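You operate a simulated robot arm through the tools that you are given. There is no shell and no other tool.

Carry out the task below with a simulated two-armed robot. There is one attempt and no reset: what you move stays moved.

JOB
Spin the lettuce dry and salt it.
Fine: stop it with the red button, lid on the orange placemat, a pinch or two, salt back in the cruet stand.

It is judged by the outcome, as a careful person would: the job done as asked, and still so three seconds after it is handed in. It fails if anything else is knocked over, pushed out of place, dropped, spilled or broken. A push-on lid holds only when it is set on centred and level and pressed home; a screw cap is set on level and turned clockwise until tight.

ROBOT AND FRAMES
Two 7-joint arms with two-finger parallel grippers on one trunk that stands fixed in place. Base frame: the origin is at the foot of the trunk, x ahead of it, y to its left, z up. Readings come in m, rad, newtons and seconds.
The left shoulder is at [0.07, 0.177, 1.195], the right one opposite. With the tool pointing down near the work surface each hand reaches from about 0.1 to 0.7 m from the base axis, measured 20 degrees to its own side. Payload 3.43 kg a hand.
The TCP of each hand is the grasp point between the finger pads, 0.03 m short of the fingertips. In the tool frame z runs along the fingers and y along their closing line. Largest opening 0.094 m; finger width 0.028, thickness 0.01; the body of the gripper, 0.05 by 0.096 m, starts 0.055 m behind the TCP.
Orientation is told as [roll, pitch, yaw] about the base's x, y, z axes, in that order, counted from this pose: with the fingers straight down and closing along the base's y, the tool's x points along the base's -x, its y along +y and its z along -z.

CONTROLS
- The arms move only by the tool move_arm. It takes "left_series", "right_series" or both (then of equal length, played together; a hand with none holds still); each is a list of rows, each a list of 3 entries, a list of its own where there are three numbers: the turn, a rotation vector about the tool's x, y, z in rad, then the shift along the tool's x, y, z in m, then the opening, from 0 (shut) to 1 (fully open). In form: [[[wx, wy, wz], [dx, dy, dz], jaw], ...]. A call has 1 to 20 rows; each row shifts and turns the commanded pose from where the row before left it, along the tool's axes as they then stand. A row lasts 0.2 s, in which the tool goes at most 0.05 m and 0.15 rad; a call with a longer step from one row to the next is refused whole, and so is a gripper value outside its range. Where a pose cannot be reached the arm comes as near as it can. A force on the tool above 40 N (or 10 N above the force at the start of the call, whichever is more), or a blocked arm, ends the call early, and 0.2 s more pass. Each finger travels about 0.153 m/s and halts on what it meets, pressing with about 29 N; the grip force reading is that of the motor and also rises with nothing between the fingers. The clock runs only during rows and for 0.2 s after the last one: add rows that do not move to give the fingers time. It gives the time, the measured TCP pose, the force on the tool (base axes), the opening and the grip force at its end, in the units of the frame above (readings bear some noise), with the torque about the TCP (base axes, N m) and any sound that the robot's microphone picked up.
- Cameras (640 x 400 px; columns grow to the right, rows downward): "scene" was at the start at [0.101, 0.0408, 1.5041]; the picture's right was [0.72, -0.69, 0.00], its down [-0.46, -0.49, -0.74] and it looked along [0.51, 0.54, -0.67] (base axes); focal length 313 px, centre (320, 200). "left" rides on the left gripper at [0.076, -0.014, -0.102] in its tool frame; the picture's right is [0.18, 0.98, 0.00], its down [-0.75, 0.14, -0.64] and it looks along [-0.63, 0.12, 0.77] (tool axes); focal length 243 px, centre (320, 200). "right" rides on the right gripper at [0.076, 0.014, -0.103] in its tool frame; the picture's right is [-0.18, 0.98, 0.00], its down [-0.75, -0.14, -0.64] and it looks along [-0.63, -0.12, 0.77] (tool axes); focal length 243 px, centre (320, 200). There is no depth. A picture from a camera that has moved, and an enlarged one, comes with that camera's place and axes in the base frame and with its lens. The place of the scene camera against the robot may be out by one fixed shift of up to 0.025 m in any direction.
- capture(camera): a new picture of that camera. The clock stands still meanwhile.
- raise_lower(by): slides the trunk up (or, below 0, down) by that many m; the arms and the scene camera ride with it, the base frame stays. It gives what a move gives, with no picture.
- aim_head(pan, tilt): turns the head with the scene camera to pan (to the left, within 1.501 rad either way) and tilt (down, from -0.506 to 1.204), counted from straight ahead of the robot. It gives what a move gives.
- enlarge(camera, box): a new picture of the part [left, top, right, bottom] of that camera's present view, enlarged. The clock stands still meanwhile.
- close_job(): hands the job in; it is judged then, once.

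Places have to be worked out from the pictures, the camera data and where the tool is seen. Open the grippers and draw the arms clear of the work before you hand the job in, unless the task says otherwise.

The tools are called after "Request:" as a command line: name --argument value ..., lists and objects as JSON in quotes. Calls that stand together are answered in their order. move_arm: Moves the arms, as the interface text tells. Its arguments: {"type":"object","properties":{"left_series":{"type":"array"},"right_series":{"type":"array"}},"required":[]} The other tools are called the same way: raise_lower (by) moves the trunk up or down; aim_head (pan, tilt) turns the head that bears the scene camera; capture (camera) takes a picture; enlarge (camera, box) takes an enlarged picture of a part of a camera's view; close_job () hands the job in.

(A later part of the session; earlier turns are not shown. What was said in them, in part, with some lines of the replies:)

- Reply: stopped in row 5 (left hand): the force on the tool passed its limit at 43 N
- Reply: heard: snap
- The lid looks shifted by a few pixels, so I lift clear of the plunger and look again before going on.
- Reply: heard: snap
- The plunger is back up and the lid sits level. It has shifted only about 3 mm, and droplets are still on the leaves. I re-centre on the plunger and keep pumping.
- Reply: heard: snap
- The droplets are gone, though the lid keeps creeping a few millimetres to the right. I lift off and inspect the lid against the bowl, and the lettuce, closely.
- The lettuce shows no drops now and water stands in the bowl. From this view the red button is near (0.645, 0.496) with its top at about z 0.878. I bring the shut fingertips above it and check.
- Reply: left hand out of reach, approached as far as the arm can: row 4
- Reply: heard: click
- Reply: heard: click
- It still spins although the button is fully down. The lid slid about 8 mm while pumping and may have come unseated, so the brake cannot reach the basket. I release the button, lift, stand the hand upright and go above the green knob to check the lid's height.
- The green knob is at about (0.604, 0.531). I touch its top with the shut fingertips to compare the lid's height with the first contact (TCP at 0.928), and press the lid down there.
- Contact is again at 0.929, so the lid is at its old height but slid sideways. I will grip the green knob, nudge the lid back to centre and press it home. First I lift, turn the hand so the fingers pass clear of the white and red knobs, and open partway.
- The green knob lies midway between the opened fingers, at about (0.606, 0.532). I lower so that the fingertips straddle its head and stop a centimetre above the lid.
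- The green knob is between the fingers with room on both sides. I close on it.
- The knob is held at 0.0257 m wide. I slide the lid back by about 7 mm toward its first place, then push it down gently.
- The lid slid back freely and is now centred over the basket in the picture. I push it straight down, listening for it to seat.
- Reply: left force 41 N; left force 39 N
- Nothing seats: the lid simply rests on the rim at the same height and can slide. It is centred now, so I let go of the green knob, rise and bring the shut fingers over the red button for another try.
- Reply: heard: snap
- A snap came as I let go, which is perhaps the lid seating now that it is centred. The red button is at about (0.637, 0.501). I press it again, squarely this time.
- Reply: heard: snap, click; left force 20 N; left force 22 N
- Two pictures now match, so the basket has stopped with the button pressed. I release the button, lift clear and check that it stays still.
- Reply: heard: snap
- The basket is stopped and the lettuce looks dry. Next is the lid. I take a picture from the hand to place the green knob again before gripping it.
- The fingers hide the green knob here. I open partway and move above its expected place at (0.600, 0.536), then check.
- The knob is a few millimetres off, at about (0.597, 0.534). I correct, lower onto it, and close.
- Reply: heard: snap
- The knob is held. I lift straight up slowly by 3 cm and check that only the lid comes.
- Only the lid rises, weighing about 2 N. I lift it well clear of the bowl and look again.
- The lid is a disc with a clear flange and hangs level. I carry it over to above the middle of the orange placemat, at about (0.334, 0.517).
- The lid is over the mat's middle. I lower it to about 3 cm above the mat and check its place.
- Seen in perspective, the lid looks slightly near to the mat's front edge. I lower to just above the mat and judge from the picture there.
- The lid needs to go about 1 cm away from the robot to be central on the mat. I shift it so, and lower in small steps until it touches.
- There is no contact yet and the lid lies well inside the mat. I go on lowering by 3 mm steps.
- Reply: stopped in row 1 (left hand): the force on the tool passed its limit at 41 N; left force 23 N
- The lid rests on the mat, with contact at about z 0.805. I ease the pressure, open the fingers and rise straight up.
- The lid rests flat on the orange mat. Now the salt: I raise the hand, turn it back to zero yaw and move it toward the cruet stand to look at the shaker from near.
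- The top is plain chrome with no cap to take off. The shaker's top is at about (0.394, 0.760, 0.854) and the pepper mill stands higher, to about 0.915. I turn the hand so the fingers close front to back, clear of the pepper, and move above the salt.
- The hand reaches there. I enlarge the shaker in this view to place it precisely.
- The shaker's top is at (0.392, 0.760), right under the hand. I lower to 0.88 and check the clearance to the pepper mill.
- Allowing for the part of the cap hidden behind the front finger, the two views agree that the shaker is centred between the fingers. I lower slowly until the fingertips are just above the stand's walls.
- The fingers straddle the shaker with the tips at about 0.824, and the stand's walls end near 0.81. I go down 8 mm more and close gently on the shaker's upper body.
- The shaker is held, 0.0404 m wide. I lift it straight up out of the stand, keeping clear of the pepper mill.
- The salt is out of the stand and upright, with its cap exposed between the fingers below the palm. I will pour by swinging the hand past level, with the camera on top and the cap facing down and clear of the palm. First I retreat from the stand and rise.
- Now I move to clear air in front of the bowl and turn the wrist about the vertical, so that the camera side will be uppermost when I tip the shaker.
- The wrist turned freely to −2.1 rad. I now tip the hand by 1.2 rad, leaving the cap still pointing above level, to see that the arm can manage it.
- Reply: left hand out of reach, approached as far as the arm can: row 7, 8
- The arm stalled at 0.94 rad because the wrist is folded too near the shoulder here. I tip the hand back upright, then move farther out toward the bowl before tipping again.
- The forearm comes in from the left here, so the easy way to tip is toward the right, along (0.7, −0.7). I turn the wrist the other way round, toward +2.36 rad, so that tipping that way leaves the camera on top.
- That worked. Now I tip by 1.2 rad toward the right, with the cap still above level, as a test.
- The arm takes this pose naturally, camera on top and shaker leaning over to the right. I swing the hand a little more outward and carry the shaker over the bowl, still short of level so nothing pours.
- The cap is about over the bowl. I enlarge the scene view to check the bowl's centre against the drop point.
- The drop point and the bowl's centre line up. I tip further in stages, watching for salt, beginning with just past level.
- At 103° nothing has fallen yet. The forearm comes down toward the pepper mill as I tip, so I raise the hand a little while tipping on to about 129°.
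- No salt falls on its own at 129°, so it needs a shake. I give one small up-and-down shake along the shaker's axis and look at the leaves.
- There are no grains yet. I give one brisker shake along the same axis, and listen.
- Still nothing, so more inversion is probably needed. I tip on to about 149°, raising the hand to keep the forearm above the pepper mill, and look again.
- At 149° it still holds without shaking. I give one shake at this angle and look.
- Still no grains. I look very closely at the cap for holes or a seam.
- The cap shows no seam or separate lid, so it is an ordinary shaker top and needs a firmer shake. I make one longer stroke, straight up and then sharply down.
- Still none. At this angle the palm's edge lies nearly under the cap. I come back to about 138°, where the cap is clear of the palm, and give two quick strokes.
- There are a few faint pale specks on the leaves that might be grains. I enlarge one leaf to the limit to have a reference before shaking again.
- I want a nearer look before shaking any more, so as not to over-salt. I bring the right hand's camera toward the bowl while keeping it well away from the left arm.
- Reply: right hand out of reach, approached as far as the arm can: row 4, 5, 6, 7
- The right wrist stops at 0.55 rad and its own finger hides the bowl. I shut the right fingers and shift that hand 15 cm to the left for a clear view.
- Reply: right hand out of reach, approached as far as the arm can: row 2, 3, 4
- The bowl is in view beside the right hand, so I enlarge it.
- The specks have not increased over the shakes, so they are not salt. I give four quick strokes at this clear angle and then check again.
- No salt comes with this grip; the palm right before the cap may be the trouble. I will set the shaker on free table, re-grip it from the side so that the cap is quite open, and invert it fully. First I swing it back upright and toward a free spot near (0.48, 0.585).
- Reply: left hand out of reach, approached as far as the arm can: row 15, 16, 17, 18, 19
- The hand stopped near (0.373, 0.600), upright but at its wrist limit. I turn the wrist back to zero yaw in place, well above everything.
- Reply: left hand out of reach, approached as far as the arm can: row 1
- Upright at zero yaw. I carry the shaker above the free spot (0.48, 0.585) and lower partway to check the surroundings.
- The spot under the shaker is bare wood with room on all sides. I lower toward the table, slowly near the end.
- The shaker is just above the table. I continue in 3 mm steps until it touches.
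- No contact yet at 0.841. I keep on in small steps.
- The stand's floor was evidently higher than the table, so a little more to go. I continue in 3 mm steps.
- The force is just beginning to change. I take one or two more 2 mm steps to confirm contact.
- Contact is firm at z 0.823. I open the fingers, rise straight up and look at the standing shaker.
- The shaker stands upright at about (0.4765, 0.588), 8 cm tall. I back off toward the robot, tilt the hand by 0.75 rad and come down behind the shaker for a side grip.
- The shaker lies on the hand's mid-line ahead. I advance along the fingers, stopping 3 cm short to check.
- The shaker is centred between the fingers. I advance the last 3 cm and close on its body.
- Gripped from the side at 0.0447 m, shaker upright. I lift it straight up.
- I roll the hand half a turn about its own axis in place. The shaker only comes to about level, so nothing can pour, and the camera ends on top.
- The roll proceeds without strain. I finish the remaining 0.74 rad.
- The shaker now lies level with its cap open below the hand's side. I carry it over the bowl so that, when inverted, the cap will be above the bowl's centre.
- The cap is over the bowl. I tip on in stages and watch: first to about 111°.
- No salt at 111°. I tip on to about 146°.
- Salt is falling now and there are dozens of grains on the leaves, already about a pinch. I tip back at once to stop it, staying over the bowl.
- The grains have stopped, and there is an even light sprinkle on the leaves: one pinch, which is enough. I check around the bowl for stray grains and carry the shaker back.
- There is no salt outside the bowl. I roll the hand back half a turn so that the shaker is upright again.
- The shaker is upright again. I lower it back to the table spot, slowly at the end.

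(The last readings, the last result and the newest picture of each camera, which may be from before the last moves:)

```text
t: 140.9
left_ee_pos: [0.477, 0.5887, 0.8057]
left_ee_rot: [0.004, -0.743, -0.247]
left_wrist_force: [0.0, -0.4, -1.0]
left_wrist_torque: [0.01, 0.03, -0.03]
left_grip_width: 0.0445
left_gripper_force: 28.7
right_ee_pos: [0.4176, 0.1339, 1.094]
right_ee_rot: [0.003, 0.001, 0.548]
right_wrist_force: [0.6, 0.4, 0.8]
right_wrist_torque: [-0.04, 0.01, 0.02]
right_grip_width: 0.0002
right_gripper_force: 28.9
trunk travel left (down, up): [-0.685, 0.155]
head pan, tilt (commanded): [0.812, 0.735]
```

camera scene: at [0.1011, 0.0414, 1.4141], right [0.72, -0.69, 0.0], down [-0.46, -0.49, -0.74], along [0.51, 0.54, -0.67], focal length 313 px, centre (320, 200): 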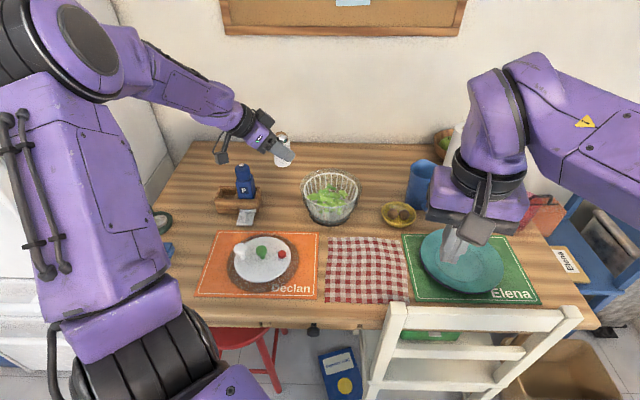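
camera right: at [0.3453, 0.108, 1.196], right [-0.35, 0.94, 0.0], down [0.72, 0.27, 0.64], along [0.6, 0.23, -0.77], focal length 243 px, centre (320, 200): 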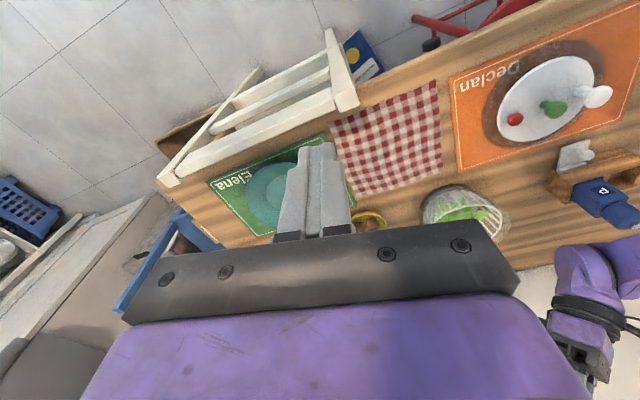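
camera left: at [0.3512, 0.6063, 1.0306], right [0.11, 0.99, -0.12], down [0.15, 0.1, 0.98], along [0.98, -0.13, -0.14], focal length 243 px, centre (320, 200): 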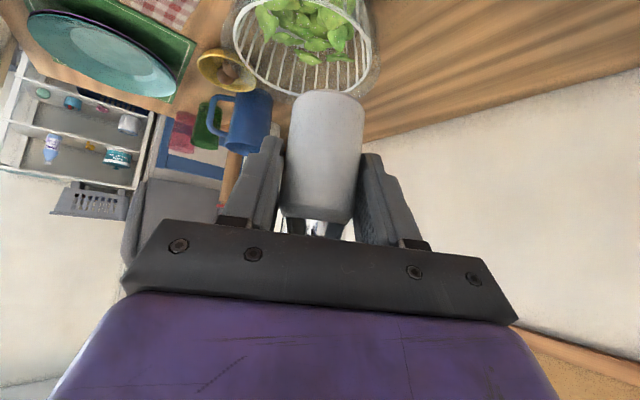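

It is still a few millimetres up. I continue in 2 mm steps until contact.

Request:
move_arm --left_series '[[[0, 0, 0], [0.002, 0, 0.0022], 0.3]]'

Request:
move_arm --left_series '[[[0, 0, 0], [0.0014, 0, 0.0015], 0.3]]'

Request:
move_arm --left_series '[[[0, 0, 0], [0.0014, 0, 0.0015], 0.3]]'

```text
t: 141.3
left_ee_pos: [0.4761, 0.5898, 0.8033]
left_ee_rot: [0.003, -0.744, -0.249]
left_wrist_force: [-0.1, -0.6, -0.4]
left_wrist_torque: [-0.02, 0.03, 0.01]
left_grip_width: 0.0445
left_gripper_force: 29.0
right_ee_pos: [0.4193, 0.1343, 1.0933]
right_ee_rot: [0.001, -0.001, 0.547]
right_wrist_force: [-0.1, -0.4, 0.5]
right_wrist_torque: [0.02, 0.01, 0.01]
right_grip_width: 0.0
right_gripper_force: 29.1
trunk travel left (down, up): [-0.685, 0.155]
head pan, tilt (commanded): [0.812, 0.735]
```

```text
t: 141.8
left_ee_pos: [0.4752, 0.5902, 0.7993]
left_ee_rot: [0.003, -0.745, -0.249]
left_wrist_force: [-0.3, 0.1, -0.7]
left_wrist_torque: [-0.02, 0.02, 0.05]
left_grip_width: 0.0447
left_gripper_force: 29.4
right_ee_pos: [0.4187, 0.1342, 1.0942]
right_ee_rot: [0.002, 0.0, 0.547]
right_wrist_force: [0.4, 0.8, 0.4]
right_wrist_torque: [0.0, 0.01, 0.01]
right_grip_width: 0.0
right_gripper_force: 28.6
trunk travel left (down, up): [-0.685, 0.155]
head pan, tilt (commanded): [0.812, 0.735]
```

```text
t: 142.2
left_ee_pos: [0.4765, 0.5884, 0.799]
left_ee_rot: [0.003, -0.744, -0.249]
left_wrist_force: [-0.5, -0.4, 0.1]
left_wrist_torque: [-0.05, 0.02, 0.03]
left_grip_width: 0.0447
left_gripper_force: 28.6
right_ee_pos: [0.419, 0.1353, 1.0945]
right_ee_rot: [0.002, 0.0, 0.548]
right_wrist_force: [-0.3, 0.7, 0.1]
right_wrist_torque: [0.01, 0.02, 0.01]
right_grip_width: 0.0
right_gripper_force: 28.8
trunk travel left (down, up): [-0.685, 0.155]
head pan, tilt (commanded): [0.812, 0.735]
```

Request:
move_arm --left_series '[[[0, 0, 0], [0.0014, 0, 0.0015], 0.3]]'

Request:
enlarge --camera "scene" --box '[220, 150, 340, 250]'

```text
t: 142.6
left_ee_pos: [0.4758, 0.5907, 0.798]
left_ee_rot: [0.007, -0.747, -0.251]
left_wrist_force: [-2.6, 2.3, 8.3]
left_wrist_torque: [0.01, 0.14, -0.03]
left_grip_width: 0.0446
left_gripper_force: 28.9
right_ee_pos: [0.4182, 0.1333, 1.095]
right_ee_rot: [0.002, -0.002, 0.547]
right_wrist_force: [0.5, -0.1, 0.6]
right_wrist_torque: [-0.01, 0.04, -0.03]
right_grip_width: 0.0001
right_gripper_force: 29.0
trunk travel left (down, up): [-0.685, 0.155]
head pan, tilt (commanded): [0.812, 0.735]
```

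```text
4.00 times, centred on (280, 200) of scene
camera zoom: at [0.0994, 0.0404, 1.4145], right [0.73, -0.69, 0.0], down [-0.46, -0.49, -0.74], along [0.51, 0.54, -0.67], focal length 1251 px, centre (480, 200)
```

zoom: 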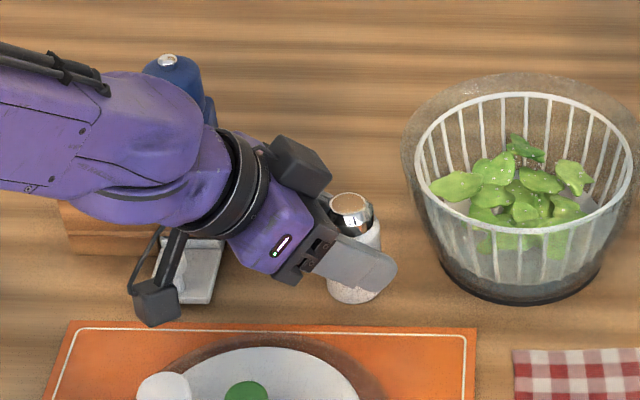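

Contact, with the shaker standing on the table. I ease off a touch, open, and back straight away along the fingers.

Request:
move_arm --left_series '[[[0, 0, 0], [-0.0012, 0, -0.0013], 0.3], [[0, 0, 0], [0, 0, 0], 0.5], [[0, 0, 0], [0, 0, 0], 0.75], [[0, 0, 0], [0, 0, -0.02], 0.75], [[0, 0, 0], [0, 0, -0.04], 0.75], [[0, 0, 0], [0, 0, -0.04], 0.75], [[0, 0, 0], [-0.01, 0, -0.04], 0.75]]'

Request:
enlarge --camera "scene" --box '[200, 130, 340, 250]'

Request:
capture --camera "left"

```text
t: 144.2
left_ee_pos: [0.3899, 0.6098, 0.9081]
left_ee_rot: [0.008, -0.746, -0.252]
left_wrist_force: [-0.3, 0.0, -0.5]
left_wrist_torque: [0.02, 0.0, 0.0]
left_grip_width: 0.0705
left_gripper_force: 0.0
right_ee_pos: [0.4181, 0.1326, 1.0946]
right_ee_rot: [0.001, -0.003, 0.548]
right_wrist_force: [0.5, -0.6, -0.6]
right_wrist_torque: [0.02, 0.0, 0.03]
right_grip_width: 0.0
right_gripper_force: 29.2
trunk travel left (down, up): [-0.685, 0.155]
head pan, tilt (commanded): [0.812, 0.735]
```

```text
3.33 times, centred on (270, 190) of scene
camera zoom: at [0.1002, 0.0396, 1.4142], right [0.72, -0.69, 0.0], down [-0.46, -0.49, -0.74], along [0.51, 0.54, -0.67], focal length 1043 px, centre (487, 233)
```

zoom: 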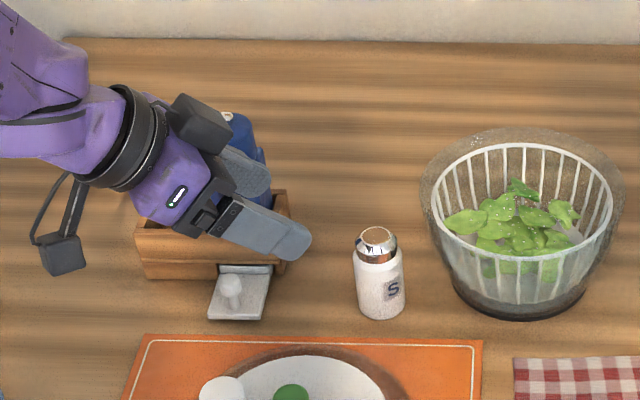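

```text
taken
camera left: at [0.2658, 0.6272, 0.9316], right [0.11, 0.99, -0.12], down [0.15, 0.1, 0.98], along [0.98, -0.12, -0.13], focal length 243 px, centre (320, 200)
```

left: 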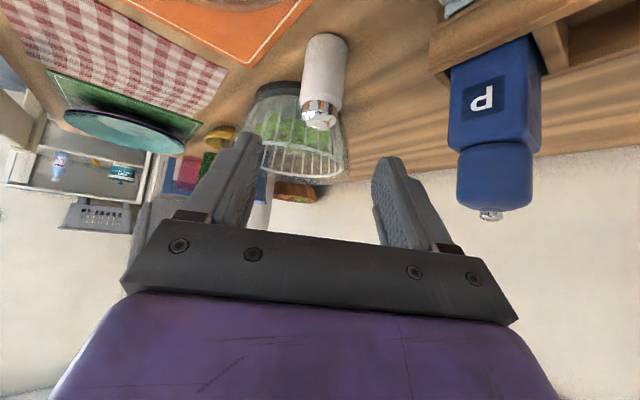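

The shaker stands well. I rise, bring the hand upright and turn it to the yaw used for the stand, ready for a top grip.

Request:
move_arm --left_series '[[[0, 0, 0], [-0.033, 0, -0.036], 0.75], [[0, 0, 0], [-0.033, 0, -0.036], 0.75], [[0, 0.15, 0], [0, 0, 0], 0.75], [[0, 0.15, 0], [0, 0, 0], 0.75], [[0, 0.15, 0], [0, 0, 0], 0.75], [[0, 0.15, 0], [0, 0, 0], 0.75], [[0, 0.146, 0], [0, 0, 0], 0.75], [[0, 0, 0.125], [0, 0, 0], 0.75], [[0, 0, 0.125], [0, 0, 0], 0.75], [[0, 0, 0.125], [0, 0, 0], 0.75], [[0, 0, 0.125], [0, 0, 0], 0.75]]'

Request:
capture --camera "left"

```text
t: 146.6
left_ee_pos: [0.3908, 0.6106, 1.0052]
left_ee_rot: [0.001, 0.001, -0.747]
left_wrist_force: [-0.1, 0.4, -0.6]
left_wrist_torque: [0.01, 0.0, 0.0]
left_grip_width: 0.0703
left_gripper_force: 0.1
right_ee_pos: [0.4181, 0.1343, 1.0948]
right_ee_rot: [0.003, -0.001, 0.548]
right_wrist_force: [0.4, 0.3, 0.4]
right_wrist_torque: [0.0, -0.02, 0.0]
right_grip_width: 0.0
right_gripper_force: 28.8
trunk travel left (down, up): [-0.685, 0.155]
head pan, tilt (commanded): [0.812, 0.735]
```

```text
taken
camera left: at [0.3254, 0.6528, 1.1071], right [0.53, 0.85, 0.0], down [0.65, -0.41, 0.64], along [0.54, -0.34, -0.77], focal length 243 px, centre (320, 200)
```

left: 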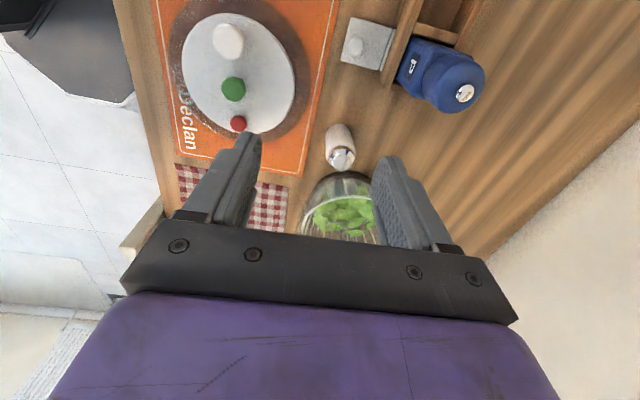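

I move above the shaker, at about (0.475, 0.589), and descend partway to fine-tune the alignment.

Request:
move_arm --left_series '[[[0, 0, 0], [-0.0382, 0.0207, 0], 0.75], [[0, 0, 0], [-0.0382, 0.0207, 0], 0.75], [[0, 0, 0], [0, 0, 0.04], 0.75], [[0, 0, 0], [0, 0, 0.04], 0.75], [[0, 0, 0], [0, 0, 0.03], 0.75]]'

Request:
capture --camera "left"

Request:
enlarge --camera "left" --box '[230, 80, 410, 220]'

Request:
enlarge --camera "scene" --box '[220, 130, 340, 230]'

```text
t: 147.8
left_ee_pos: [0.4752, 0.5912, 0.8961]
left_ee_rot: [0.0, 0.002, -0.747]
left_wrist_force: [-0.2, -0.4, 0.1]
left_wrist_torque: [0.03, -0.01, -0.01]
left_grip_width: 0.0704
left_gripper_force: 0.0
right_ee_pos: [0.4188, 0.1339, 1.0939]
right_ee_rot: [0.001, -0.001, 0.546]
right_wrist_force: [-0.5, -0.1, -0.1]
right_wrist_torque: [0.02, 0.01, -0.01]
right_grip_width: 0.0
right_gripper_force: 29.3
trunk travel left (down, up): [-0.685, 0.155]
head pan, tilt (commanded): [0.812, 0.735]
```

```text
taken
camera left: at [0.4112, 0.6318, 0.9972], right [0.53, 0.85, 0.0], down [0.65, -0.41, 0.64], along [0.54, -0.34, -0.77], focal length 243 px, centre (320, 200)
```

left: 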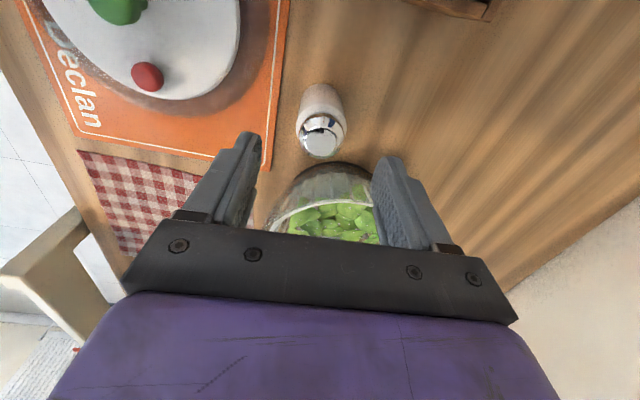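

```text
2.86 times, centred on (320, 150) of left
camera zoom: at [0.4112, 0.6318, 0.9972], right [0.53, 0.85, 0.0], down [0.65, -0.41, 0.64], along [0.54, -0.34, -0.77], focal length 693 px, centre (320, 343)
```

zoom: 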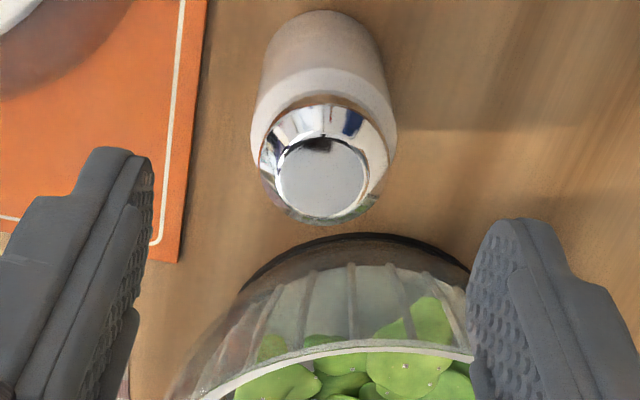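

```text
4.00 times, centred on (280, 180) of scene
camera zoom: at [0.1015, 0.0418, 1.4141], right [0.72, -0.69, 0.0], down [-0.46, -0.49, -0.74], along [0.51, 0.54, -0.67], focal length 1251 px, centre (480, 280)
```

zoom: 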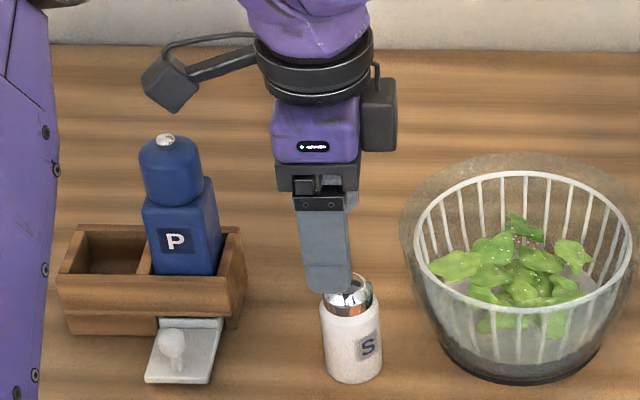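

The shaker is 5 mm off toward the bowl. I correct for that, lower to the same grip height as before (0.823), and close.

Request:
move_arm --left_series '[[[0, 0, 0], [-0.005, 0.001, 0.03], 0.75], [[0, 0, 0], [0, 0, 0.03], 0.75], [[0, 0, 0], [0, 0, 0.012], 0.75], [[0, 0, 0], [0, 0, 0], 0.6], [[0, 0, 0], [0, 0, 0], 0.5], [[0, 0, 0], [0, 0, 0], 0.3], [[0, 0, 0], [0, 0, 0], 0.3]]'

Request:
enlarge --camera "left" --box '[230, 80, 410, 220]'

Request:
enlarge --camera "scene" --box '[220, 130, 340, 230]'

```text
t: 149.3
left_ee_pos: [0.4786, 0.5859, 0.8224]
left_ee_rot: [0.001, 0.002, -0.745]
left_wrist_force: [0.1, -0.3, 0.6]
left_wrist_torque: [0.0, 0.01, 0.01]
left_grip_width: 0.0405
left_gripper_force: 29.1
right_ee_pos: [0.418, 0.1333, 1.0938]
right_ee_rot: [0.001, -0.001, 0.549]
right_wrist_force: [0.3, -0.2, -0.2]
right_wrist_torque: [0.01, -0.03, 0.0]
right_grip_width: 0.0
right_gripper_force: 29.0
trunk travel left (down, up): [-0.685, 0.155]
head pan, tilt (commanded): [0.812, 0.735]
```

```text
2.86 times, centred on (320, 150) of left
camera zoom: at [0.4138, 0.6273, 0.9249], right [0.53, 0.85, 0.0], down [0.65, -0.41, 0.64], along [0.54, -0.34, -0.77], focal length 693 px, centre (320, 343)
```

zoom: 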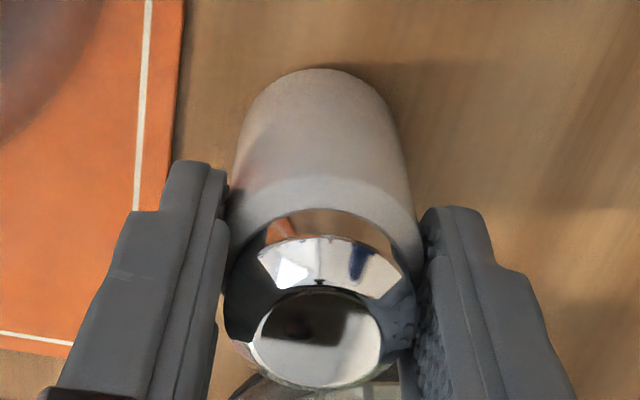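

```text
4.00 times, centred on (280, 180) of scene
camera zoom: at [0.1011, 0.0415, 1.4141], right [0.72, -0.69, 0.0], down [-0.46, -0.49, -0.74], along [0.51, 0.54, -0.67], focal length 1251 px, centre (480, 280)
```

zoom: 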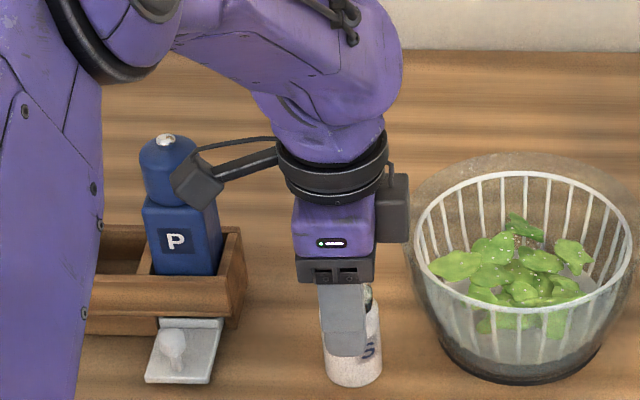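

Gripped exactly as it was in the stand, 0.0405 m wide with the same view of the cap. I lift it and go round on the robot's side of the pepper mill to a point in front of the stand.

Request:
move_arm --left_series '[[[0, 0, 0], [0, 0, -0.01], 0.3], [[0, 0, 0], [0, 0, -0.035], 0.3], [[0, 0, 0], [0, 0, -0.05], 0.3], [[0, 0, 0], [0, 0, -0.05], 0.3], [[0, 0, 0], [0.0452, -0.0075, 0], 0.3], [[0, 0, 0], [0.0452, -0.0075, 0], 0.3], [[0, 0, 0], [0.0452, -0.0075, 0], 0.3], [[0, 0, 0], [0.0452, -0.0075, 0], 0.3]]'

Request:
capture --camera "left"

Request:
enlarge --camera "scene" --box '[180, 100, 300, 230]'

```text
t: 151.2
left_ee_pos: [0.3272, 0.6885, 0.9662]
left_ee_rot: [0.002, 0.0, -0.747]
left_wrist_force: [-0.6, 0.0, -1.9]
left_wrist_torque: [0.02, 0.0, 0.0]
left_grip_width: 0.0403
left_gripper_force: 29.0
right_ee_pos: [0.4153, 0.1369, 1.0939]
right_ee_rot: [0.0, -0.003, 0.547]
right_wrist_force: [-0.7, 0.6, -0.1]
right_wrist_torque: [-0.02, -0.02, -0.01]
right_grip_width: 0.0
right_gripper_force: 29.2
trunk travel left (down, up): [-0.685, 0.155]
head pan, tilt (commanded): [0.812, 0.735]
```

```text
taken
camera left: at [0.2616, 0.7297, 1.0679], right [0.53, 0.85, 0.0], down [0.65, -0.41, 0.64], along [0.54, -0.34, -0.77], focal length 243 px, centre (320, 200)
```

left: 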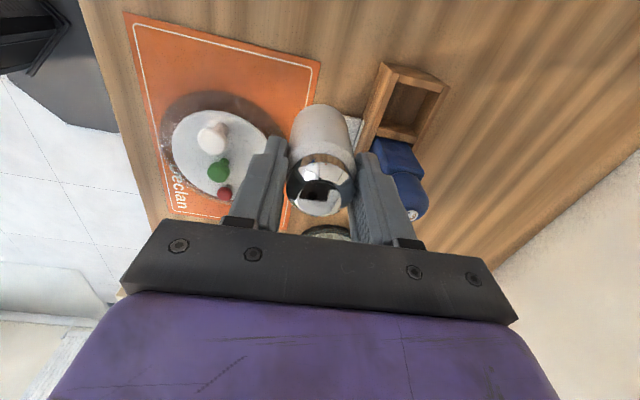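

```text
3.08 times, centred on (240, 165) of scene
camera zoom: at [0.0993, 0.0432, 1.4142], right [0.72, -0.69, 0.0], down [-0.46, -0.49, -0.74], along [0.51, 0.54, -0.67], focal length 962 px, centre (566, 308)
```

zoom: 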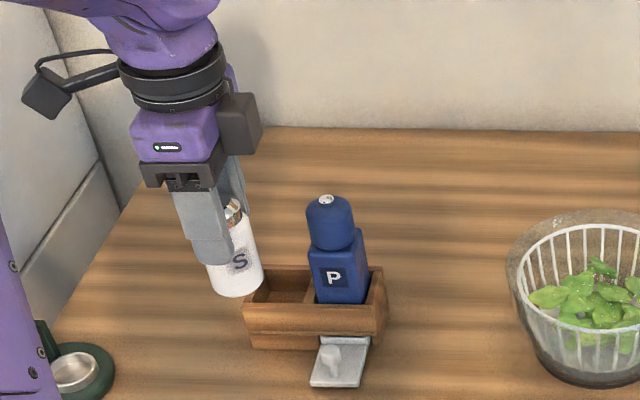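

I move the shaker in over its compartment, raised a little so it also clears the pepper mill's top, and check the view.

Request:
move_arm --left_series '[[[0, 0, 0], [0, 0, -0.025], 0.3], [[0, 0, 0], [-0.0004, 0.0323, 0], 0.3], [[0, 0, 0], [-0.0004, 0.0323, 0], 0.3], [[0, 0, 0], [-0.0005, 0.0323, 0], 0.3], [[0, 0, 0], [0, 0, 0], 0.3]]'

Request:
capture --camera "left"

Request:
enlarge --camera "left" --box '[230, 20, 410, 220]'

Request:
enlarge --camera "scene" --box '[180, 100, 300, 230]'

```text
t: 152.3
left_ee_pos: [0.3919, 0.7578, 0.9944]
left_ee_rot: [0.001, 0.001, -0.745]
left_wrist_force: [0.0, 0.1, -0.6]
left_wrist_torque: [0.02, -0.02, 0.01]
left_grip_width: 0.0402
left_gripper_force: 28.9
right_ee_pos: [0.4173, 0.1345, 1.0931]
right_ee_rot: [0.001, -0.002, 0.549]
right_wrist_force: [0.2, -0.3, 0.0]
right_wrist_torque: [-0.02, -0.01, -0.02]
right_grip_width: 0.0
right_gripper_force: 29.7
trunk travel left (down, up): [-0.685, 0.155]
head pan, tilt (commanded): [0.812, 0.735]
```

```text
taken
camera left: at [0.3275, 0.7995, 1.0955], right [0.53, 0.85, 0.0], down [0.65, -0.41, 0.64], along [0.54, -0.34, -0.77], focal length 243 px, centre (320, 200)
```

left: 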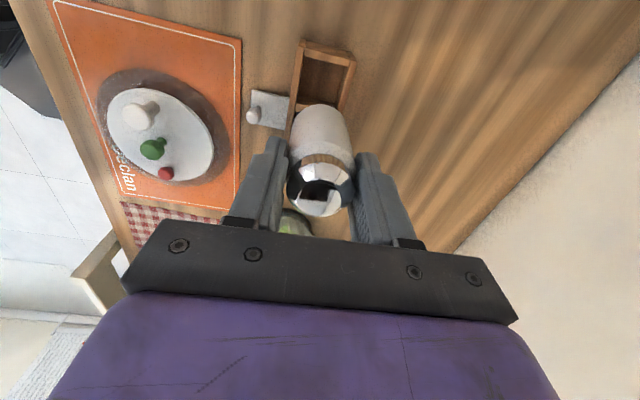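

```text
2.00 times, centred on (320, 120) of left
camera zoom: at [0.3275, 0.7995, 1.0955], right [0.53, 0.85, 0.0], down [0.65, -0.41, 0.64], along [0.54, -0.34, -0.77], focal length 485 px, centre (320, 360)
```

zoom: 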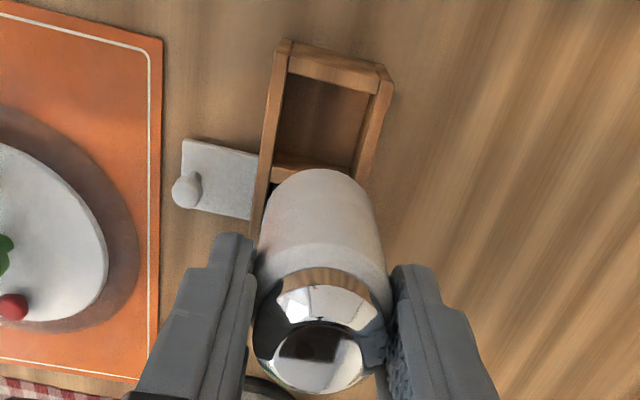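

```text
3.08 times, centred on (240, 165) of scene
camera zoom: at [0.1003, 0.0414, 1.4142], right [0.73, -0.69, 0.0], down [-0.46, -0.49, -0.74], along [0.51, 0.54, -0.67], focal length 962 px, centre (566, 308)
```

zoom: 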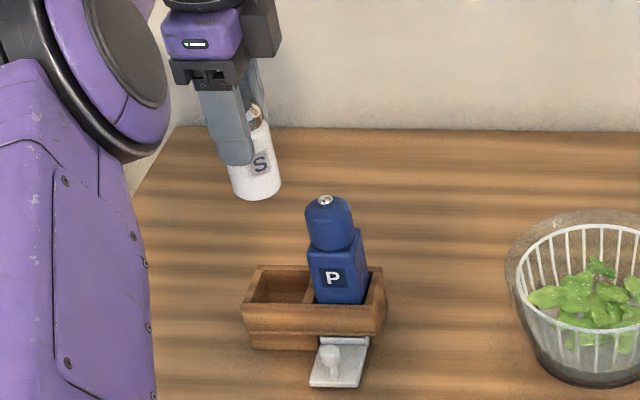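

The compartment is right below the shaker. I lower until its bottom is just above the walls and check the fit.

Request:
move_arm --left_series '[[[0, 0, 0], [0, 0.0015, 0.04], 0.3], [[0, 0, 0], [0, 0, 0.04], 0.3], [[0, 0, 0], [0, 0, 0.025], 0.3], [[0, 0, 0], [0, 0, 0], 0.3]]'

Request:
enlarge --camera "left" --box '[230, 20, 410, 220]'

Request:
enlarge --camera "scene" --box '[200, 150, 270, 230]'

```text
t: 153.3
left_ee_pos: [0.3946, 0.7575, 0.8898]
left_ee_rot: [0.004, 0.001, -0.745]
left_wrist_force: [0.1, 0.1, -0.7]
left_wrist_torque: [0.0, 0.0, 0.0]
left_grip_width: 0.0403
left_gripper_force: 29.4
right_ee_pos: [0.4182, 0.1353, 1.0939]
right_ee_rot: [0.001, -0.001, 0.547]
right_wrist_force: [0.6, 0.3, 0.4]
right_wrist_torque: [0.01, 0.0, -0.01]
right_grip_width: 0.0002
right_gripper_force: 28.9
trunk travel left (down, up): [-0.685, 0.155]
head pan, tilt (commanded): [0.812, 0.735]
```

```text
2.00 times, centred on (320, 120) of left
camera zoom: at [0.3297, 0.7991, 0.9912], right [0.53, 0.85, 0.0], down [0.65, -0.41, 0.64], along [0.54, -0.34, -0.77], focal length 485 px, centre (320, 360)
```

zoom: 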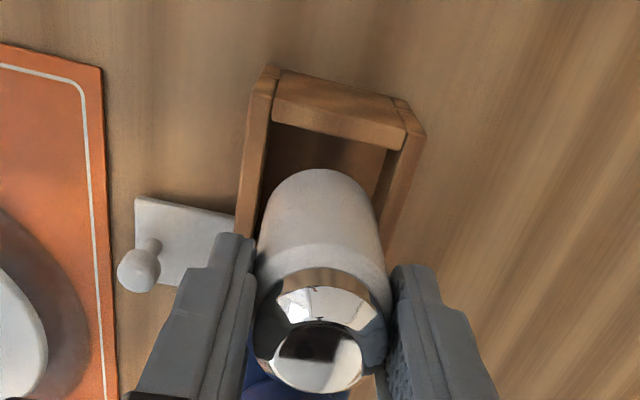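

```text
5.00 times, centred on (235, 190) of scene
camera zoom: at [0.101, 0.0416, 1.4141], right [0.72, -0.69, 0.0], down [-0.46, -0.49, -0.74], along [0.51, 0.54, -0.67], focal length 1564 px, centre (745, 250)
```

zoom: 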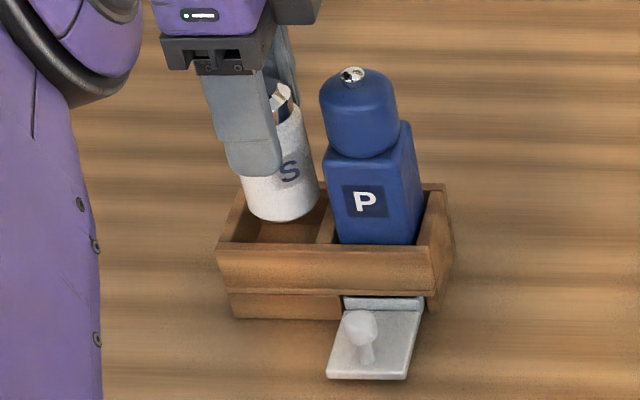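

The shaker's foot is over the compartment, about 2–3 mm toward the pepper side. I correct that and lower in small steps.

Request:
move_arm --left_series '[[[0, 0, 0], [0.0025, 0.0005, 0], 0.3], [[0, 0, 0], [0, 0, 0.008], 0.3], [[0, 0, 0], [0, 0, 0.008], 0.3], [[0, 0, 0], [0, 0, 0.006], 0.3]]'

Request:
enlarge --camera "scene" --box '[200, 150, 270, 230]'

Request:
enlarge --camera "left" --box '[230, 20, 410, 220]'

```text
t: 154.3
left_ee_pos: [0.3925, 0.7588, 0.8661]
left_ee_rot: [0.001, 0.001, -0.747]
left_wrist_force: [-0.5, -1.1, -1.1]
left_wrist_torque: [0.02, -0.01, -0.01]
left_grip_width: 0.0404
left_gripper_force: 28.6
right_ee_pos: [0.418, 0.1341, 1.0935]
right_ee_rot: [0.001, -0.001, 0.549]
right_wrist_force: [-0.2, -0.2, -1.2]
right_wrist_torque: [0.0, 0.01, 0.01]
right_grip_width: 0.0001
right_gripper_force: 28.3
trunk travel left (down, up): [-0.685, 0.155]
head pan, tilt (commanded): [0.812, 0.735]
```

```text
5.00 times, centred on (235, 190) of scene
camera zoom: at [0.1011, 0.0418, 1.4141], right [0.72, -0.69, 0.0], down [-0.46, -0.49, -0.74], along [0.51, 0.54, -0.67], focal length 1564 px, centre (745, 250)
```

zoom: 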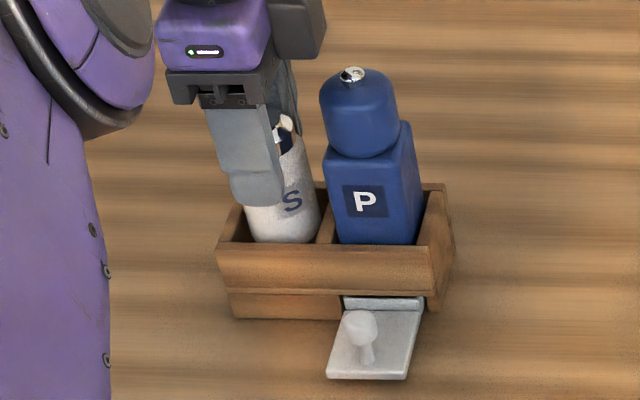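

```text
2.00 times, centred on (320, 120) of left
camera zoom: at [0.3279, 0.8013, 0.9689], right [0.53, 0.85, 0.0], down [0.65, -0.41, 0.64], along [0.54, -0.34, -0.77], focal length 485 px, centre (320, 360)
```

zoom: 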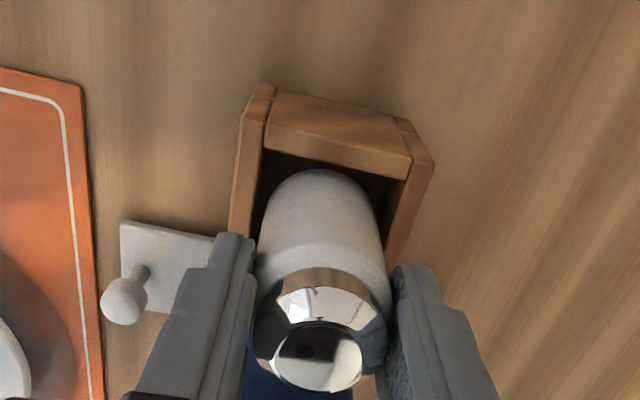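

It is entering without touching. I lower the last 2 cm in small steps.

Request:
move_arm --left_series '[[[0, 0, 0], [0, 0, 0.007], 0.3], [[0, 0, 0], [0, 0, 0.006], 0.3], [[0, 0, 0], [0, 0, 0.004], 0.3]]'

Request:
move_arm --left_series '[[[0, 0, 0], [0, 0, 0.002], 0.3]]'

Request:
move_arm --left_series '[[[0, 0, 0], [0, 0, 0.002], 0.3]]'

```text
t: 155.2
left_ee_pos: [0.3925, 0.7587, 0.8503]
left_ee_rot: [0.003, 0.002, -0.744]
left_wrist_force: [0.2, -0.1, -1.3]
left_wrist_torque: [-0.01, -0.01, 0.03]
left_grip_width: 0.0403
left_gripper_force: 29.1
right_ee_pos: [0.4186, 0.1343, 1.0934]
right_ee_rot: [0.004, 0.0, 0.547]
right_wrist_force: [-0.5, -0.7, -0.3]
right_wrist_torque: [-0.02, -0.01, 0.01]
right_grip_width: 0.0
right_gripper_force: 29.2
trunk travel left (down, up): [-0.685, 0.155]
head pan, tilt (commanded): [0.812, 0.735]
```

```text
t: 155.6
left_ee_pos: [0.3937, 0.7603, 0.8484]
left_ee_rot: [0.005, 0.003, -0.746]
left_wrist_force: [1.1, 0.3, 1.4]
left_wrist_torque: [-0.06, -0.06, 0.02]
left_grip_width: 0.0403
left_gripper_force: 28.9
right_ee_pos: [0.4191, 0.1327, 1.0943]
right_ee_rot: [0.002, 0.001, 0.547]
right_wrist_force: [-0.1, 0.7, 0.2]
right_wrist_torque: [0.02, 0.03, 0.0]
right_grip_width: 0.0
right_gripper_force: 29.0
trunk travel left (down, up): [-0.685, 0.155]
head pan, tilt (commanded): [0.812, 0.735]
```

```text
t: 155.9
left_ee_pos: [0.3929, 0.7609, 0.8487]
left_ee_rot: [0.008, 0.0, -0.746]
left_wrist_force: [2.2, 4.9, 10.1]
left_wrist_torque: [0.08, -0.06, -0.02]
left_grip_width: 0.0404
left_gripper_force: 28.9
right_ee_pos: [0.4178, 0.1336, 1.0949]
right_ee_rot: [0.002, -0.003, 0.549]
right_wrist_force: [-0.3, 0.3, -0.4]
right_wrist_torque: [0.0, -0.03, -0.01]
right_grip_width: 0.0001
right_gripper_force: 28.6
trunk travel left (down, up): [-0.685, 0.155]
head pan, tilt (commanded): [0.812, 0.735]
```

Contact, though about 3 mm higher than I expected. I look at how it sits before letting go.

Request:
enlarge --camera "scene" --box '[205, 160, 265, 230]'

Request:
enlarge --camera "left" --box '[230, 60, 410, 220]'

```text
5.71 times, centred on (235, 195) of scene
camera zoom: at [0.1003, 0.0398, 1.4145], right [0.72, -0.69, 0.0], down [-0.46, -0.49, -0.74], along [0.51, 0.54, -0.67], focal length 1787 px, centre (806, 229)
```

zoom: 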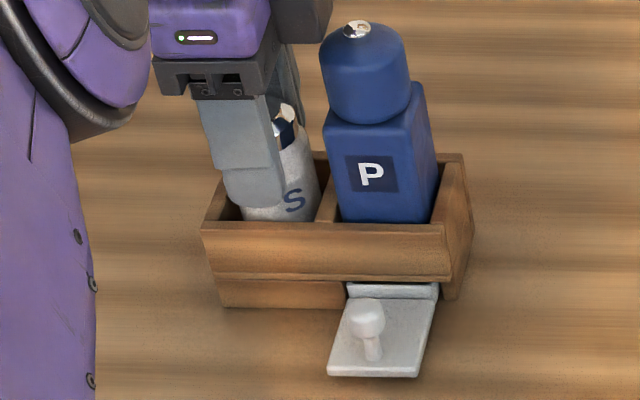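

```text
2.50 times, centred on (320, 140) of left
camera zoom: at [0.3273, 0.8016, 0.9506], right [0.53, 0.85, 0.01], down [0.65, -0.41, 0.64], along [0.55, -0.34, -0.77], focal length 606 px, centre (320, 350)
```

zoom: 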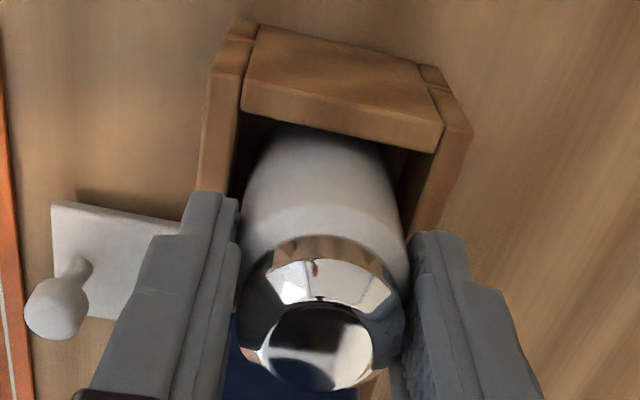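

It sits as it did at first, inside its compartment. I ease the pressure, open the fingers gently just enough to clear, and look.

Request:
move_arm --left_series '[[[0, 0, 0], [0, 0, -0.002], 0.3], [[0, 0, 0], [0, 0, 0], 0.45], [[0, 0, 0], [0, 0, 0], 0.6], [[0, 0, 0], [0, 0, 0], 0.7]]'

Request:
enlarge --camera "left" --box '[230, 60, 410, 220]'

Request:
enlarge --camera "scene" --box '[205, 160, 265, 230]'

```text
t: 156.9
left_ee_pos: [0.3919, 0.7613, 0.8482]
left_ee_rot: [0.002, 0.003, -0.747]
left_wrist_force: [-0.2, 0.3, 0.1]
left_wrist_torque: [-0.02, -0.03, 0.01]
left_grip_width: 0.066
left_gripper_force: 0.1
right_ee_pos: [0.4186, 0.134, 1.0927]
right_ee_rot: [0.001, 0.001, 0.547]
right_wrist_force: [-0.1, -0.1, -0.3]
right_wrist_torque: [0.0, 0.01, -0.01]
right_grip_width: 0.0001
right_gripper_force: 29.1
trunk travel left (down, up): [-0.685, 0.155]
head pan, tilt (commanded): [0.812, 0.735]
```

```text
2.50 times, centred on (320, 140) of left
camera zoom: at [0.327, 0.8027, 0.9501], right [0.53, 0.85, 0.0], down [0.65, -0.41, 0.64], along [0.54, -0.34, -0.77], focal length 606 px, centre (320, 350)
```

zoom: 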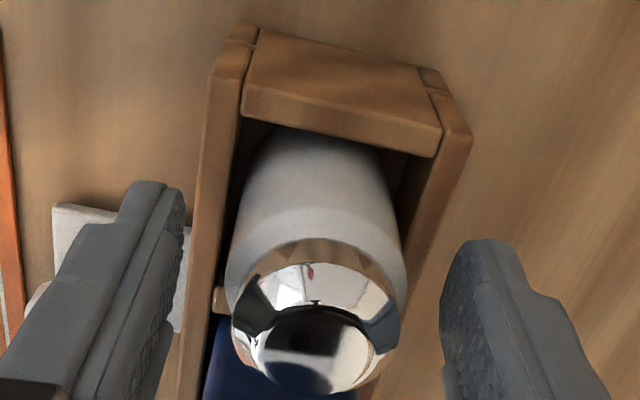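

```text
5.71 times, centred on (235, 195) of scene
camera zoom: at [0.101, 0.0416, 1.4141], right [0.72, -0.69, 0.0], down [-0.46, -0.49, -0.74], along [0.51, 0.54, -0.67], focal length 1787 px, centre (806, 229)
```

zoom: 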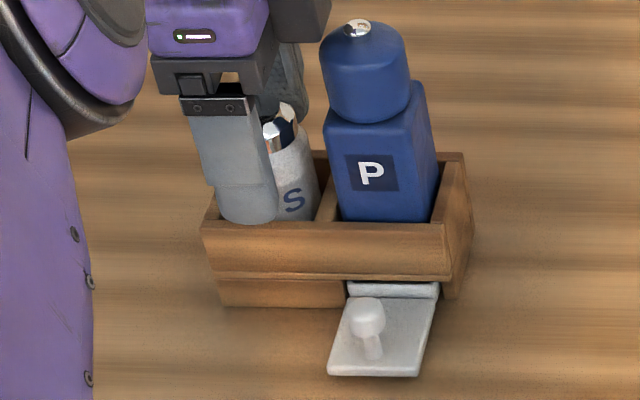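

The salt stands upright in its compartment. I raise the hand straight up, retreat toward the robot, and look at everything.

Request:
move_arm --left_series '[[[0, 0, 0], [0, 0, -0.02], 0.7], [[0, 0, 0], [0, 0, -0.04], 0.7], [[0, 0, 0], [0, 0, -0.05], 0.7], [[0, 0, 0], [0, 0, -0.05], 0.7], [[0, 0, 0], [0, -0.045, -0.02], 0.7], [[0, 0, 0], [0, -0.045, -0.02], 0.7], [[0, 0, 0], [0, -0.045, -0.02], 0.7], [[0, 0, 0], [0, -0.045, -0.02], 0.7]]'

Request:
capture --camera "scene"

Request:
enlarge --camera "scene" --box '[205, 150, 275, 230]'

Request:
enlarge --camera "scene" --box '[315, 180, 345, 210]'

Request:
enlarge --camera "scene" --box '[185, 215, 335, 310]'

```text
t: 158.8
left_ee_pos: [0.2687, 0.6244, 1.0902]
left_ee_rot: [0.007, 0.002, -0.744]
left_wrist_force: [0.2, 1.1, 0.7]
left_wrist_torque: [0.0, -0.04, 0.01]
left_grip_width: 0.0658
left_gripper_force: 0.1
right_ee_pos: [0.4162, 0.1323, 1.0954]
right_ee_rot: [0.004, -0.003, 0.549]
right_wrist_force: [0.0, -0.4, -0.2]
right_wrist_torque: [0.04, -0.03, 0.02]
right_grip_width: 0.0
right_gripper_force: 28.8
trunk travel left (down, up): [-0.685, 0.155]
head pan, tilt (commanded): [0.812, 0.735]
```

```text
taken
camera scene: at [0.0988, 0.0379, 1.4144], right [0.72, -0.69, 0.0], down [-0.46, -0.48, -0.74], along [0.51, 0.54, -0.67], focal length 313 px, centre (320, 200)
```

scene: 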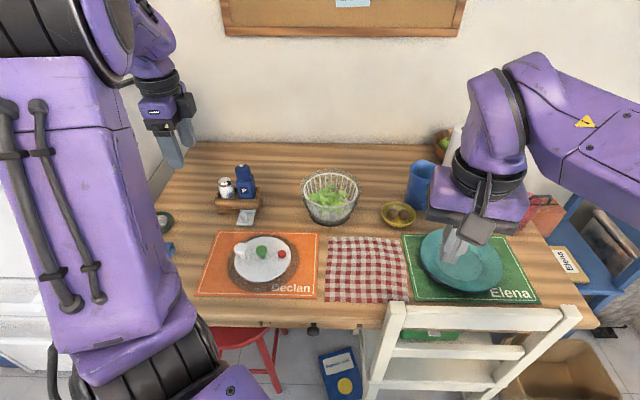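

```text
5.00 times, centred on (240, 190) of scene
camera zoom: at [0.0988, 0.0379, 1.4144], right [0.72, -0.69, 0.0], down [-0.46, -0.48, -0.74], along [0.51, 0.54, -0.67], focal length 1564 px, centre (720, 250)
```

zoom: 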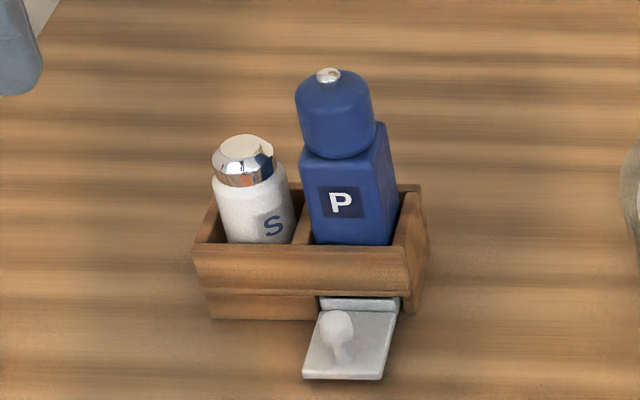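

```text
13.33 times, centred on (330, 195) of scene
camera zoom: at [0.0988, 0.0379, 1.4144], right [0.72, -0.69, 0.0], down [-0.46, -0.48, -0.74], along [0.51, 0.54, -0.67], focal length 4170 px, centre (187, 267)
```

zoom: 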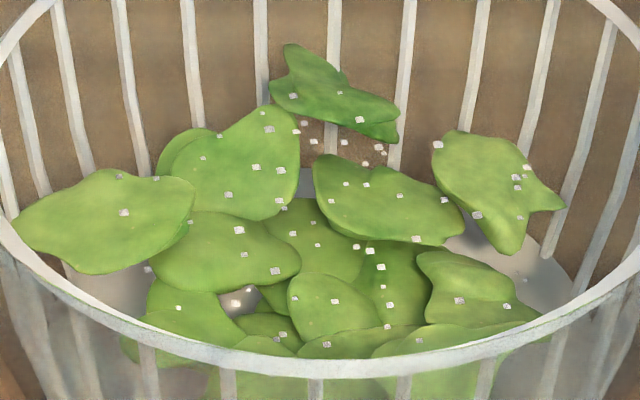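

```text
4.21 times, centred on (260, 262) of scene
camera zoom: at [0.0988, 0.0379, 1.4144], right [0.72, -0.69, 0.0], down [-0.46, -0.48, -0.74], along [0.51, 0.54, -0.67], focal length 1317 px, centre (573, -63)
```

zoom: 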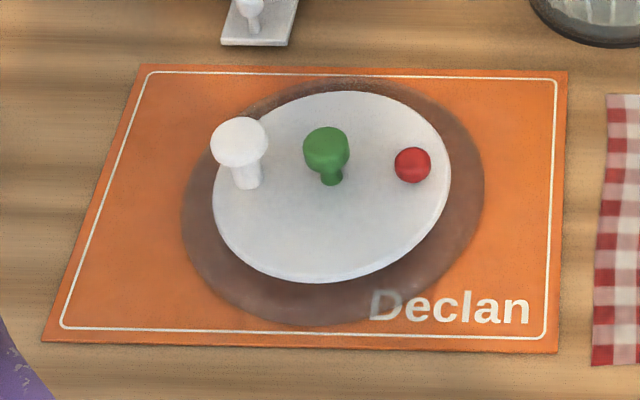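

Everything is in place: lid on the orange mat, salt in the stand, a light sprinkle on the dry lettuce, nothing else moved. I draw both hands back with the grippers open.

Request:
move_arm --left_series '[[[0, 0, -0.15], [0, 0, -0.01], 1], [[0, 0, -0.15], [0, 0, -0.01], 1], [[0, 0, -0.15], [0, 0, 0], 1], [[0, 0, -0.15], [0, 0, 0], 1], [[0, 0, -0.147], [0, 0, 0], 1], [[0, 0, 0], [-0.0102, -0.0408, -0.01], 1], [[0, 0, 0], [-0.0102, -0.0408, -0.01], 1], [[0, 0, 0], [-0.0102, -0.0408, -0.01], 1], [[0, 0, 0], [-0.0102, -0.0408, -0.01], 1], [[0, 0, 0], [-0.0102, -0.0408, -0.01], 1]]' --right_series '[[[0, 0, 0], [0.0175, -0.0286, 0], 1], [[0, 0, 0], [0.0175, -0.0286, 0], 1], [[0, 0, 0.1375], [0, 0, 0], 1], [[0, 0, 0.1375], [0, 0, 0], 1], [[0, 0, 0.1375], [0, 0, 0], 1], [[0, 0, 0.1375], [0, 0, 0], 1], [[0, 0, 0], [0, 0, 0], 1], [[0, 0, 0], [0, 0, 0], 1], [[0, 0, 0], [0, 0, 0], 1], [[0, 0, 0], [0, 0, 0], 1]]'

Request:
raise_lower --by 0.09

Request:
capture --camera "scene"

Request:
capture --camera "left"

```text
t: 160.9
left_ee_pos: [0.3238, 0.4318, 1.1529]
left_ee_rot: [-0.011, 0.006, 0.007]
left_wrist_force: [-0.2, -0.5, 0.4]
left_wrist_torque: [0.03, 0.05, -0.01]
left_grip_width: 0.0942
left_gripper_force: 0.0
left hand out of reach, approached as far as the arm can: row 10
right_ee_pos: [0.4194, 0.0657, 1.0945]
right_ee_rot: [0.003, 0.002, -0.001]
right_wrist_force: [1.6, -0.6, 0.6]
right_wrist_torque: [-0.04, 0.02, 0.02]
right_grip_width: 0.094
right_gripper_force: 0.0
trunk travel left (down, up): [-0.685, 0.155]
head pan, tilt (commanded): [0.812, 0.735]
```

```text
t: 162.2
left_ee_pos: [0.3253, 0.4321, 1.2449]
left_ee_rot: [-0.01, -0.002, 0.003]
left_wrist_force: [-0.6, 0.5, -0.4]
left_wrist_torque: [0.02, -0.04, 0.02]
left_grip_width: 0.094
left_gripper_force: 0.1
right_ee_pos: [0.4185, 0.0657, 1.1842]
right_ee_rot: [0.0, 0.002, 0.0]
right_wrist_force: [-0.1, -0.5, -0.4]
right_wrist_torque: [-0.02, 0.01, 0.04]
right_grip_width: 0.0941
right_gripper_force: 0.1
trunk travel left (down, up): [-0.775, 0.065]
head pan, tilt (commanded): [0.812, 0.735]
```

```text
taken
camera scene: at [0.1011, 0.0413, 1.5041], right [0.72, -0.69, 0.0], down [-0.46, -0.49, -0.74], along [0.51, 0.54, -0.67], focal length 313 px, centre (320, 200)
```

scene: 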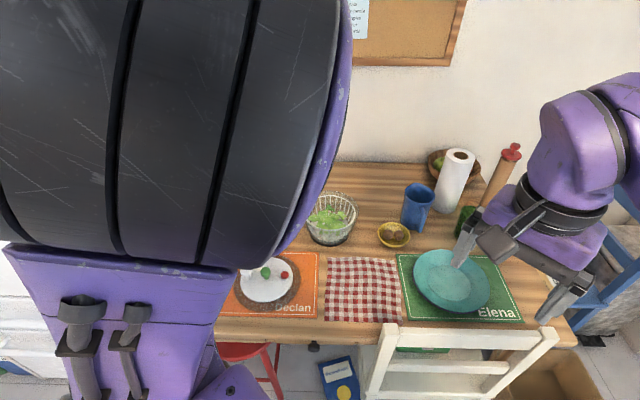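

```text
taken
camera left: at [0.2494, 0.4188, 1.3463], right [-0.19, 0.98, -0.01], down [0.75, 0.15, 0.64], along [0.63, 0.11, -0.77], focal length 243 px, centre (320, 200)
```

left: 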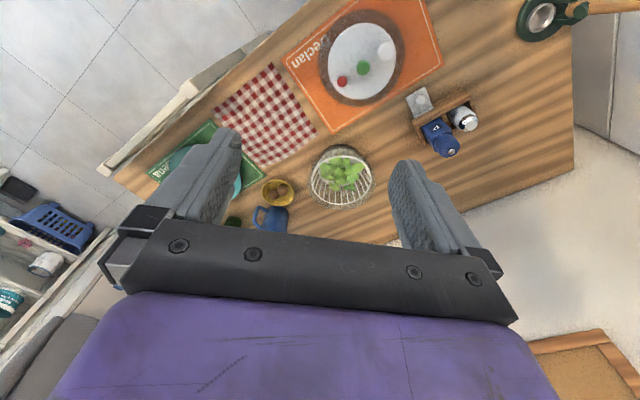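

Both hands are clear and open. One last close look from the left camera at the bowl, the stand and the lid before handing in.

Request:
enlarge --camera "left" --box '[270, 0, 500, 215]'

Request:
enlarge --camera "left" --box '[300, 135, 385, 215]'

```text
1.86 times, centred on (385, 108) of left
camera zoom: at [0.2494, 0.4188, 1.3463], right [-0.19, 0.98, -0.01], down [0.75, 0.15, 0.64], along [0.63, 0.11, -0.77], focal length 451 px, centre (199, 372)
```

zoom: 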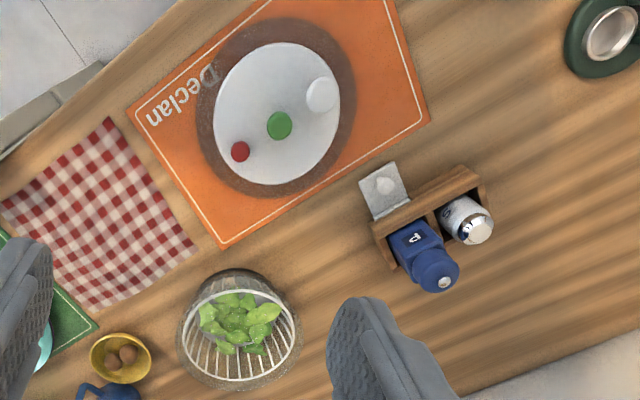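

```text
5.00 times, centred on (342, 175) of left
camera zoom: at [0.2494, 0.4188, 1.3463], right [-0.19, 0.98, -0.01], down [0.75, 0.15, 0.64], along [0.63, 0.11, -0.77], focal length 1213 px, centre (208, 325)
```

zoom: 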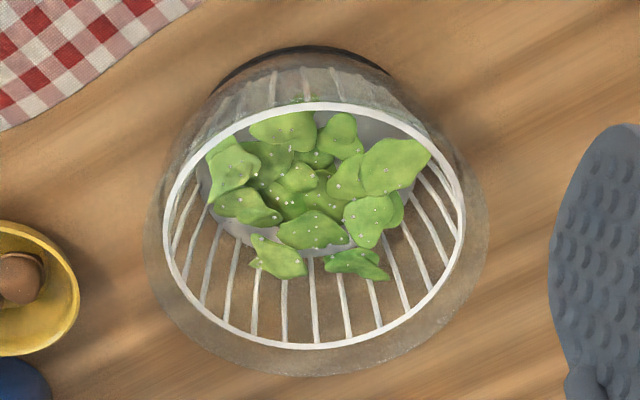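

The lettuce is dry and lightly salted, and the basket is stopped. The lid lies flat on the orange placemat, the salt stands in the cruet stand, nothing is spilled, and both grippers are open and clear. I hand in the job.

Request:
close_job

```text
The job is handed in.
```

I spun the lettuce dry and salted it, and the job is handed in. I haven't been told how it was judged.

- **Spinning:** I pumped the white plunger until no drops showed on the leaves. The lid had slid about 8 mm during pumping, and the red button did not stop the basket until I re-centred it. After that the button stopped the basket and it stayed still.
- **Lid:** it is lying flat on the orange placemat, inside the edges.
- **Salt:** the leaves got one pinch. Several tries with a top grip gave nothing, so I set the shaker down on bare table and re-gripped it from the side. The salt then came out in one burst, and I tipped it back straight away. I saw no grains outside the bowl.
- **Salt back:** the shaker is upright in its place in the cruet stand. Its "S" now faces slightly to the right of where it did before.

In the last pictures nothing else on the table looked moved. Both grippers are open and clear of the table.
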